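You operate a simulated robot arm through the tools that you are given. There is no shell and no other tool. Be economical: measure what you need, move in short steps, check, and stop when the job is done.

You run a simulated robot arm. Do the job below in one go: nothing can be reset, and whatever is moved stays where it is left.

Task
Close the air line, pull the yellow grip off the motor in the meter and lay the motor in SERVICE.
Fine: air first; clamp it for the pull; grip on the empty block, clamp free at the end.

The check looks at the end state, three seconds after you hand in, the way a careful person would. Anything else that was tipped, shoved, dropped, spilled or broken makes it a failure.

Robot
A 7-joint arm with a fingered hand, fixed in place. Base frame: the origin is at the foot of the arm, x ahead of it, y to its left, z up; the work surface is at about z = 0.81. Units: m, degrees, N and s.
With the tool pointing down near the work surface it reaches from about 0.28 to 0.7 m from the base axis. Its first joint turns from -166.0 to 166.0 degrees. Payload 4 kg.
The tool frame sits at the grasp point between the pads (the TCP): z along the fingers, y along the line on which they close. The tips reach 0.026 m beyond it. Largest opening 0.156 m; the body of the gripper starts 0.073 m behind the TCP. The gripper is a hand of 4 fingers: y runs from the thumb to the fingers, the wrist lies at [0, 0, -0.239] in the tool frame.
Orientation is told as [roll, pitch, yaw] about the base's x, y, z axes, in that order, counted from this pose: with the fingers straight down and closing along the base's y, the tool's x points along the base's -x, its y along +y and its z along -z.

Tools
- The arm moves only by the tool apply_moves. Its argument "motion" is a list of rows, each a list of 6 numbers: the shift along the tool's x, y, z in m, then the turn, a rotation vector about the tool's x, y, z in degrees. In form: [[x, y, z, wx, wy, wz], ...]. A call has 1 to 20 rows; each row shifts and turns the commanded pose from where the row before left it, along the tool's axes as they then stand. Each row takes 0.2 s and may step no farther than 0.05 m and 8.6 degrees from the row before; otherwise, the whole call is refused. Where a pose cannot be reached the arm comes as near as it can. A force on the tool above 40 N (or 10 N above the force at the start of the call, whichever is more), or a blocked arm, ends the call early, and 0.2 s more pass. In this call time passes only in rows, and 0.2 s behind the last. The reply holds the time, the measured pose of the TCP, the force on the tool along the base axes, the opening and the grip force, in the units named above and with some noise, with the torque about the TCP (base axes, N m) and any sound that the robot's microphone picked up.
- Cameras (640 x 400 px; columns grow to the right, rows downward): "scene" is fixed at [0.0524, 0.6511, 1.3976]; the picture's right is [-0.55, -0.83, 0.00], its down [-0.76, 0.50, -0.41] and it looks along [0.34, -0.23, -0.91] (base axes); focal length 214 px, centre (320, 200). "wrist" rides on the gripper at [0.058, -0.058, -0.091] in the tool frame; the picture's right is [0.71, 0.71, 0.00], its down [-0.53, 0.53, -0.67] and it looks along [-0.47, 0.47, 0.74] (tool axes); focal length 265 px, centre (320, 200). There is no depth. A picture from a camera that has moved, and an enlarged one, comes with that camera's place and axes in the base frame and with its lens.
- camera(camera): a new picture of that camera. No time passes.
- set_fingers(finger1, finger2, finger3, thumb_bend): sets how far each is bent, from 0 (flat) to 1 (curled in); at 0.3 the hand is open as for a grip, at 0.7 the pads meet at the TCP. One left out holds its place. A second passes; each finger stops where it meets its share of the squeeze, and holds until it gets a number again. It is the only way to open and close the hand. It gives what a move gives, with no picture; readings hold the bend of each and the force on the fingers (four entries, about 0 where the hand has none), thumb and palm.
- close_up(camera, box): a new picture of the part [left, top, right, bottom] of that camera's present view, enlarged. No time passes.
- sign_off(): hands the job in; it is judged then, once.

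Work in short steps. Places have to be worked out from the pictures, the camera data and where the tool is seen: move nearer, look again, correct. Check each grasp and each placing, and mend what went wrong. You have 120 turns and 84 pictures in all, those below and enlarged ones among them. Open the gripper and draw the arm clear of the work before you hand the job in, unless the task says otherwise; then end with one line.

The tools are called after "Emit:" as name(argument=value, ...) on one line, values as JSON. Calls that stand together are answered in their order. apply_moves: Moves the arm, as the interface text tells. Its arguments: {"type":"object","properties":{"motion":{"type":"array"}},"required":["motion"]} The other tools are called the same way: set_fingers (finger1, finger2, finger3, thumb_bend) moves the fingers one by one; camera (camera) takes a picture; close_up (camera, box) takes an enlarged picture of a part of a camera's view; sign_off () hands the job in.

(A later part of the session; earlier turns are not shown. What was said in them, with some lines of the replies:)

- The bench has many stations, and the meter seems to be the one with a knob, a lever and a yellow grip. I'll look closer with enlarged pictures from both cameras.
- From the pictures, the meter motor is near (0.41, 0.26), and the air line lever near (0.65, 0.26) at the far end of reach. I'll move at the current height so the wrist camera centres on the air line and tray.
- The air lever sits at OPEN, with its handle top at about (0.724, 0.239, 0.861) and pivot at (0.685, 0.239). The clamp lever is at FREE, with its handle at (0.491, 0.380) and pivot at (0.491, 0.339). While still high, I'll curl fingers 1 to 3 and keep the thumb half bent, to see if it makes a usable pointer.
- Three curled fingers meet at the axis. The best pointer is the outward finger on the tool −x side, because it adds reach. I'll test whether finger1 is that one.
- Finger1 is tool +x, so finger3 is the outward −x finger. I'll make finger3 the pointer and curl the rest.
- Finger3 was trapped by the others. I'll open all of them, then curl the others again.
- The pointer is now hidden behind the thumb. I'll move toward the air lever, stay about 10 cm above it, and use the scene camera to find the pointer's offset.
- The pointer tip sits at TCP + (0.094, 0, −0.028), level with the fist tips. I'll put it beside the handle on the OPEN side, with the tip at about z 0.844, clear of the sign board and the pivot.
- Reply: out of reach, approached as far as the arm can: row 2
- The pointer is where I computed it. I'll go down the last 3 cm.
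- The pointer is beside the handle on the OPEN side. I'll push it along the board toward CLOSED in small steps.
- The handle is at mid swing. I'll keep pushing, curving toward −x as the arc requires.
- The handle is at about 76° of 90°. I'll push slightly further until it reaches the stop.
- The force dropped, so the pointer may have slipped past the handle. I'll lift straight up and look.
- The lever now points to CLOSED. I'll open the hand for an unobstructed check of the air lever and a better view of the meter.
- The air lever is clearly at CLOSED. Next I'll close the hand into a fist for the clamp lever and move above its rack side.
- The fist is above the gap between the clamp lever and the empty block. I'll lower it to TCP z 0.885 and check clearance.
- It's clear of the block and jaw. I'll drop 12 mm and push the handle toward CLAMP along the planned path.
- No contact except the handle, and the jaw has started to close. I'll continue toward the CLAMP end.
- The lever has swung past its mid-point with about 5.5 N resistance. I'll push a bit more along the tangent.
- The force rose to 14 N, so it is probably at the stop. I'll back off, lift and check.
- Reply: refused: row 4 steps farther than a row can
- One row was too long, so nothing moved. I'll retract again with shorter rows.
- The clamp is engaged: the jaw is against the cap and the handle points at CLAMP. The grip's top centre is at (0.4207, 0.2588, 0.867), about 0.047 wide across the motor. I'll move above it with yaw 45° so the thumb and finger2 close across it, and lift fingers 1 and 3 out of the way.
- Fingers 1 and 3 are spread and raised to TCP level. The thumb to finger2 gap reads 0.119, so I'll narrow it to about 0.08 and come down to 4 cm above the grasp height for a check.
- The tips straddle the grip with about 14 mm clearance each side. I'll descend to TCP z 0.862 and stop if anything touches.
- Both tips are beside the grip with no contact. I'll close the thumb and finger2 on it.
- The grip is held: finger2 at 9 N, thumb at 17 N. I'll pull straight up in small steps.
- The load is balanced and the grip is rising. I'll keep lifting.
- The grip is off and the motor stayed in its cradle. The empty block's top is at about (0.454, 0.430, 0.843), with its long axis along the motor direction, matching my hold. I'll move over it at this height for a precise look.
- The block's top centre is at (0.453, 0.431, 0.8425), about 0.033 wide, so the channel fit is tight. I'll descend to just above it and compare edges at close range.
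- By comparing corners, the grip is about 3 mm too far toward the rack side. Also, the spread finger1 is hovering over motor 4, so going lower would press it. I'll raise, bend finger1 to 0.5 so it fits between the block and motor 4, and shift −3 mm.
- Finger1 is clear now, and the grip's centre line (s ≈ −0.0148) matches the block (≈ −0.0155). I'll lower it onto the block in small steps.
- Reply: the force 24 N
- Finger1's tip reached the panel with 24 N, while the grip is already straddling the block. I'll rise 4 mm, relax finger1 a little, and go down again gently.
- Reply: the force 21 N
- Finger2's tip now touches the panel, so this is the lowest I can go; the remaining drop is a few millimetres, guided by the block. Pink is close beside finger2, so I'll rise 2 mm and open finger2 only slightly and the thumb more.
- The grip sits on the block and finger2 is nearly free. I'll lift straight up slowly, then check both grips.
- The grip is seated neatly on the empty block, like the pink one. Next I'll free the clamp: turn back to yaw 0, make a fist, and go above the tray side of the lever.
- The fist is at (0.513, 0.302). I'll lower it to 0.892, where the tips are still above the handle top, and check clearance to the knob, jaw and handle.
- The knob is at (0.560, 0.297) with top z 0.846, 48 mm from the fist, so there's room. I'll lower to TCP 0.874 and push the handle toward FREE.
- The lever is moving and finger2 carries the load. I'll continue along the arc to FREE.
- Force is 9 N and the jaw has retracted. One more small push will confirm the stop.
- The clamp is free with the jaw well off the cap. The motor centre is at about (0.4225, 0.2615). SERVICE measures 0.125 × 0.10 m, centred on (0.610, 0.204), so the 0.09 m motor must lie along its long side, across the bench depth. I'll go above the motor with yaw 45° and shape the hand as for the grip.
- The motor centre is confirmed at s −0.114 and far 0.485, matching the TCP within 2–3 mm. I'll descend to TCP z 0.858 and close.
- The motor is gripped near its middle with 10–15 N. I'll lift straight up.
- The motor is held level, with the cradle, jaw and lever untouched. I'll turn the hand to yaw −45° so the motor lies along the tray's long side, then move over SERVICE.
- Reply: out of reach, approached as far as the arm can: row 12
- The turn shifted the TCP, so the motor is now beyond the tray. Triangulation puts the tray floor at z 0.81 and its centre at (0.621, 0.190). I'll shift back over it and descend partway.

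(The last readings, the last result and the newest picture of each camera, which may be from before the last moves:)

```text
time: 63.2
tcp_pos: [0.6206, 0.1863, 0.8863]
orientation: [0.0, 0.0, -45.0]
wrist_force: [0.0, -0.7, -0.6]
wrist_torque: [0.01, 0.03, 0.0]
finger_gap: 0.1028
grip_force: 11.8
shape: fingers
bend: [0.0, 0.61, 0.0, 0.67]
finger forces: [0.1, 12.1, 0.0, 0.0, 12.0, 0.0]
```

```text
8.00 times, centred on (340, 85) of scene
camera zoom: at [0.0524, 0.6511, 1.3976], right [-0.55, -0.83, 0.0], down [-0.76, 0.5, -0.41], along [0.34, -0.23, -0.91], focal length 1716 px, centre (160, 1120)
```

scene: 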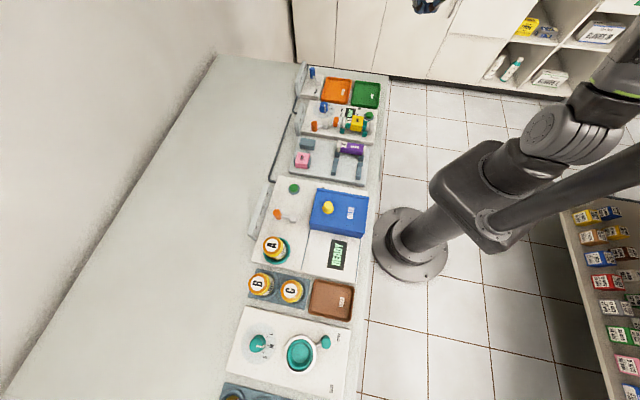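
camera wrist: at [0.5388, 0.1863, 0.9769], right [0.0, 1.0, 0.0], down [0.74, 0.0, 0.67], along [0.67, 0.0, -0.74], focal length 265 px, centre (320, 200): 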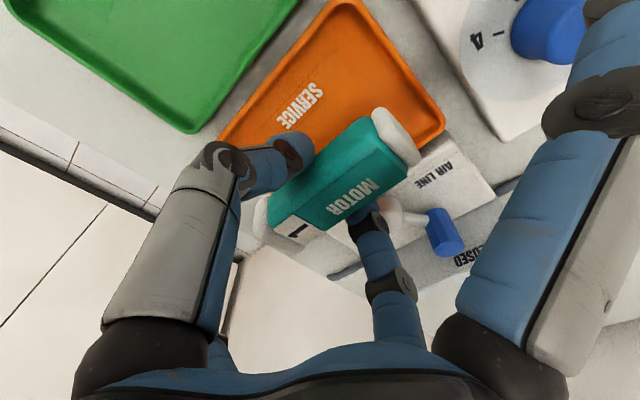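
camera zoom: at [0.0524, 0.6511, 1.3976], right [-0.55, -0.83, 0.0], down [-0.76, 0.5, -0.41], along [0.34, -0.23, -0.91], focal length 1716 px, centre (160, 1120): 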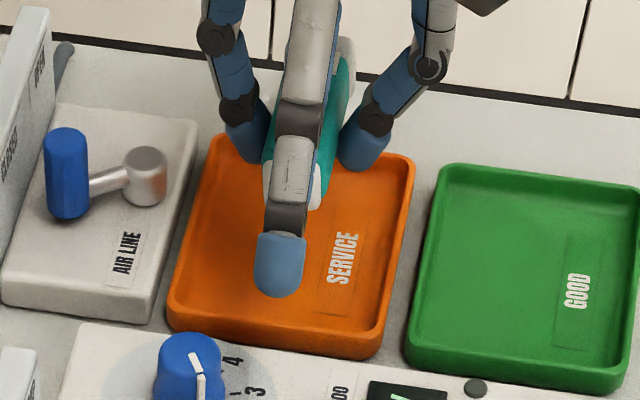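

The motor is over the tray's centre, with the lever and knob clear. I'll lower it gently to the floor.

Emit:
apply_moves(motion=[[0, 0.001, 0.015, 0, 0, 0], [0, 0, 0.012, 0, 0, 0], [0, 0, 0.006, 0, 0, 0], [0, 0, 0.004, 0, 0, 0]])

Emit:
close_up(camera="scene", box=[300, 60, 380, 110])

```text
time: 64.2
tcp_pos: [0.6194, 0.1855, 0.8495]
orientation: [0.1, -0.1, -45.0]
wrist_force: [0.1, -0.5, -0.8]
wrist_torque: [-0.03, 0.01, 0.02]
finger_gap: 0.1032
grip_force: 12.4
shape: fingers
bend: [0.0, 0.61, 0.0, 0.67]
finger forces: [0.0, 12.0, 0.0, 0.0, 11.9, 0.1]
```

```text
8.00 times, centred on (340, 85) of scene
camera zoom: at [0.0524, 0.6511, 1.3976], right [-0.55, -0.83, 0.0], down [-0.76, 0.5, -0.41], along [0.34, -0.23, -0.91], focal length 1716 px, centre (160, 1120)
```

zoom: 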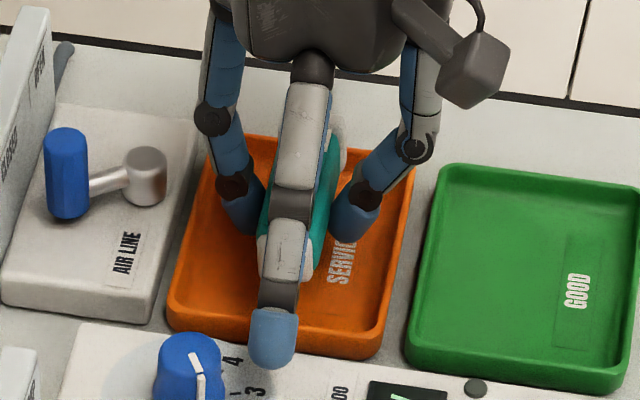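

No contact yet. I'll go down in 2 mm steps until the floor is felt.

Emit:
apply_moves(motion=[[0, 0, 0.002, 0, 0, 0], [0, 0, 0.002, 0, 0, 0], [0, 0, 0.002, 0, 0, 0]])

```text
time: 65.0
tcp_pos: [0.6204, 0.1869, 0.8412]
orientation: [0.0, 0.0, -45.0]
wrist_force: [0.0, 0.0, -1.9]
wrist_torque: [-0.02, 0.02, -0.02]
finger_gap: 0.1031
grip_force: 12.2
shape: fingers
bend: [0.0, 0.61, 0.0, 0.67]
finger forces: [0.0, 12.1, 0.0, 0.0, 12.0, 0.1]
```

Emit:
apply_moves(motion=[[0, 0, 0.002, 0, 0, 0], [0, 0, 0.002, 0, 0, 0]])

Emit:
close_up(camera="scene", box=[300, 60, 380, 110])

```text
time: 65.6
tcp_pos: [0.6188, 0.1852, 0.8373]
orientation: [0.0, -0.1, -45.0]
wrist_force: [-0.4, -1.1, -1.1]
wrist_torque: [-0.03, 0.02, 0.0]
finger_gap: 0.1031
grip_force: 12.5
shape: fingers
bend: [0.0, 0.61, 0.0, 0.67]
finger forces: [0.0, 12.2, 0.0, 0.0, 11.9, 0.0]
```

```text
8.00 times, centred on (340, 85) of scene
camera zoom: at [0.0524, 0.6511, 1.3976], right [-0.55, -0.83, 0.0], down [-0.76, 0.5, -0.41], along [0.34, -0.23, -0.91], focal length 1716 px, centre (160, 1120)
```

zoom: 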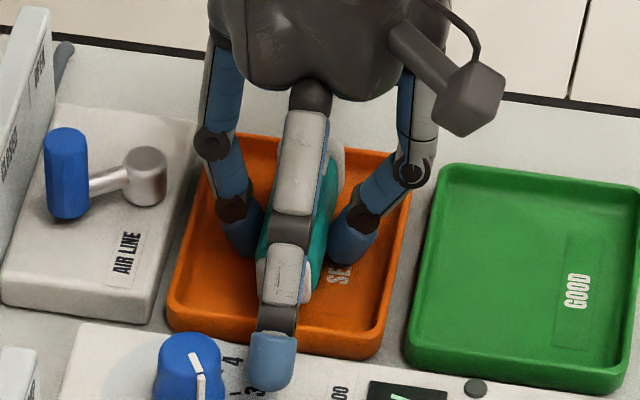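

Still free. I'll continue with fine steps and watch finger1 over the meter panel.

Emit:
apply_moves(motion=[[0, 0, 0.002, 0, 0, 0], [0, 0, 0.0015, 0, 0, 0]])

```text
time: 66.2
tcp_pos: [0.6201, 0.1869, 0.8363]
orientation: [0.4, -0.3, -45.0]
wrist_force: [-0.2, 0.2, 16.8]
wrist_torque: [0.31, -0.27, -0.03]
finger_gap: 0.1029
grip_force: 23.9
shape: fingers
bend: [0.0, 0.61, 0.0, 0.67]
finger forces: [0.0, 32.3, 0.0, 0.1, 15.2, 0.1]
```

Finger2's tip touched the tray floor. I'll raise 2 mm and open both fingers slightly to set the motor down.

Emit:
apply_moves(motion=[[0, 0, -0.003, 0, 0, 0]])

Emit:
set_fingers(finger2=0.58, thumb_bend=0.62)

Emit:
close_up(camera="wrist", box=[200, 40, 440, 240])

```text
time: 66.6
tcp_pos: [0.6182, 0.186, 0.837]
orientation: [0.0, 0.0, -45.0]
wrist_force: [2.1, 1.4, 5.6]
wrist_torque: [0.17, -0.15, -0.03]
finger_gap: 0.1029
grip_force: 15.0
shape: fingers
bend: [0.0, 0.61, 0.0, 0.68]
finger forces: [0.0, 18.5, 0.0, 0.1, 11.6, 0.0]
```

```text
time: 67.6
tcp_pos: [0.6188, 0.1853, 0.837]
orientation: [0.0, -0.1, -45.0]
wrist_force: [-0.8, -0.6, 2.6]
wrist_torque: [0.01, -0.03, 0.03]
finger_gap: 0.105
grip_force: 1.1
shape: fingers
bend: [0.0, 0.58, 0.0, 0.62]
finger forces: [0.0, 2.6, 0.0, 0.0, 0.0, 0.0]
```

```text
2.00 times, centred on (320, 140) of wrist
camera zoom: at [0.538, 0.187, 0.9286], right [0.0, 1.0, 0.0], down [0.74, 0.0, 0.67], along [0.67, 0.0, -0.74], focal length 531 px, centre (320, 320)
```

zoom: 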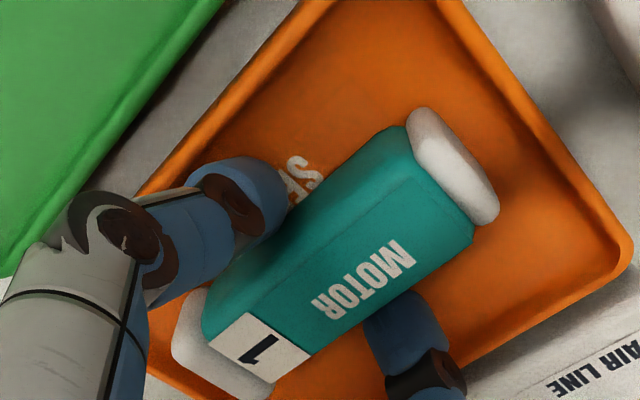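

The motor rests in the tray and the fingers are loose. I'll lift straight up slowly and then check.

Emit:
apply_moves(motion=[[0, 0, -0.004, 0, 0, 0], [0, 0, -0.008, 0, 0, 0], [0, 0, -0.015, 0, 0, 0], [0, 0, -0.03, 0, 0, 0], [0, 0, -0.04, 0, 0, 0], [0.02, -0.03, -0.03, 0, 0, 0], [0.02, -0.03, -0.03, 0, 0, 0], [0.02, -0.03, -0.03, 0, 0, 0], [0.01, -0.03, -0.02, 0, 0, 0]])

Emit:
close_up(camera="scene", box=[280, 60, 400, 135])

Emit:
camera(camera="wrist")

```text
time: 69.6
tcp_pos: [0.4866, 0.1494, 1.0428]
orientation: [0.0, -0.1, -45.0]
wrist_force: [1.1, 0.5, -0.2]
wrist_torque: [0.02, 0.01, 0.01]
finger_gap: 0.1048
grip_force: 0.1
shape: fingers
bend: [0.0, 0.57, 0.0, 0.62]
finger forces: [0.0, 0.0, 0.0, 0.1, 0.0, 0.0]
```

```text
5.33 times, centred on (340, 98) of scene
camera zoom: at [0.0524, 0.6511, 1.3976], right [-0.55, -0.83, 0.0], down [-0.76, 0.5, -0.41], along [0.34, -0.23, -0.91], focal length 1144 px, centre (213, 747)
```

zoom: 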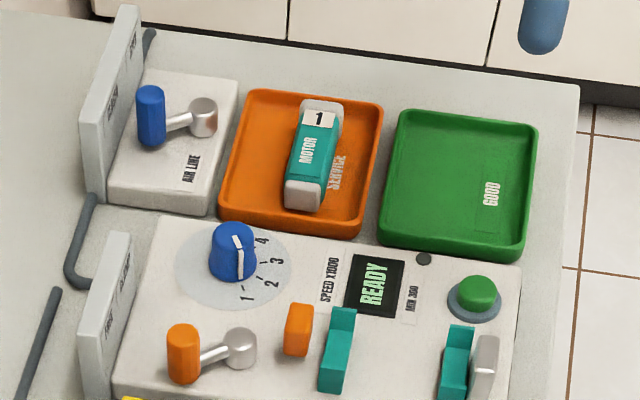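

```text
7 pictures are left
camera wrist: at [0.4044, 0.1509, 1.1344], right [0.0, 1.0, 0.0], down [0.74, 0.0, 0.67], along [0.67, 0.0, -0.74], focal length 265 px, centre (320, 200)
```

wrist: 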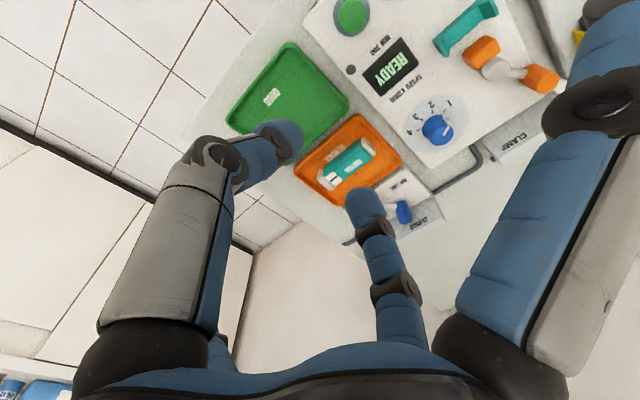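

The motor lies in SERVICE, the clamp is FREE and the air is CLOSED. I'll open the hand, draw up and clear, and take final close looks.

Emit:
set_fingers(finger1=0.3, finger2=0.3, finger3=0.3, thumb_bend=0.3)

Emit:
apply_moves(motion=[[0.0, -0.03, -0.03, 0, 0, 0], [0.0, -0.03, -0.03, 0, 0, 0], [0, 0, -0.03, 0, 0, 0]])

Emit:
close_up(camera="scene", box=[312, 68, 368, 103])

Emit:
close_up(camera="scene", box=[270, 100, 390, 190])

```text
time: 70.6
tcp_pos: [0.4853, 0.149, 1.043]
orientation: [0.0, 0.0, -44.9]
wrist_force: [-0.4, -0.8, -0.4]
wrist_torque: [-0.01, 0.0, 0.03]
finger_gap: 0.1069
grip_force: 0.0
shape: fingers
bend: [0.3, 0.3, 0.3, 0.3]
finger forces: [0.0, 0.0, 0.0, 0.1, 0.1, 0.1]
```

```text
time: 71.4
tcp_pos: [0.4415, 0.1077, 1.1322]
orientation: [0.0, 0.0, -44.9]
wrist_force: [-0.3, -0.2, 0.7]
wrist_torque: [0.01, -0.01, 0.02]
finger_gap: 0.1067
grip_force: 0.1
shape: fingers
bend: [0.3, 0.3, 0.3, 0.3]
finger forces: [0.1, 0.0, 0.1, 0.0, 0.0, 0.1]
```

```text
11.43 times, centred on (340, 86) of scene
camera zoom: at [0.0524, 0.6511, 1.3976], right [-0.55, -0.83, 0.0], down [-0.76, 0.5, -0.41], along [0.34, -0.23, -0.91], focal length 2451 px, centre (91, 1509)
```

zoom: 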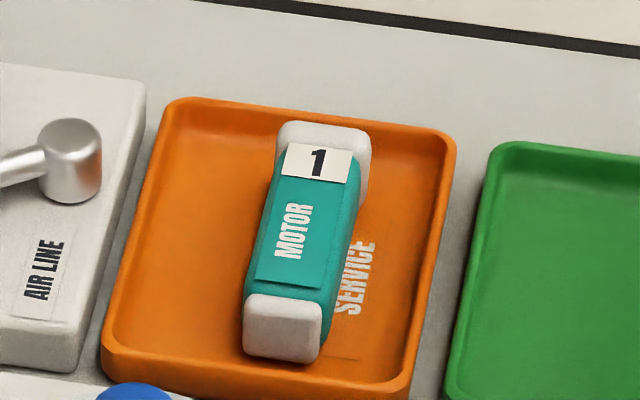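

```text
4.44 times, centred on (330, 145) of scene
camera zoom: at [0.0524, 0.6511, 1.3976], right [-0.55, -0.83, 0.0], down [-0.76, 0.5, -0.41], along [0.34, -0.23, -0.91], focal length 953 px, centre (276, 444)
```

zoom: 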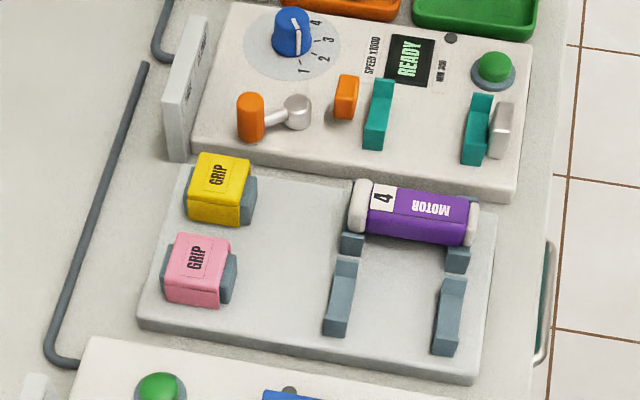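

The motor is flat inside SERVICE and the yellow grip is on its block. The clamp is FREE, the air CLOSED, nothing else has moved, and the open hand is clear, so I'll hand in.

Emit:
sign_off()

```text
The job is handed in.
```

The job is handed in: air line closed, yellow grip on the empty block, motor 1 lying flat in SERVICE, and the clamp, engaged for the pull, back at FREE.
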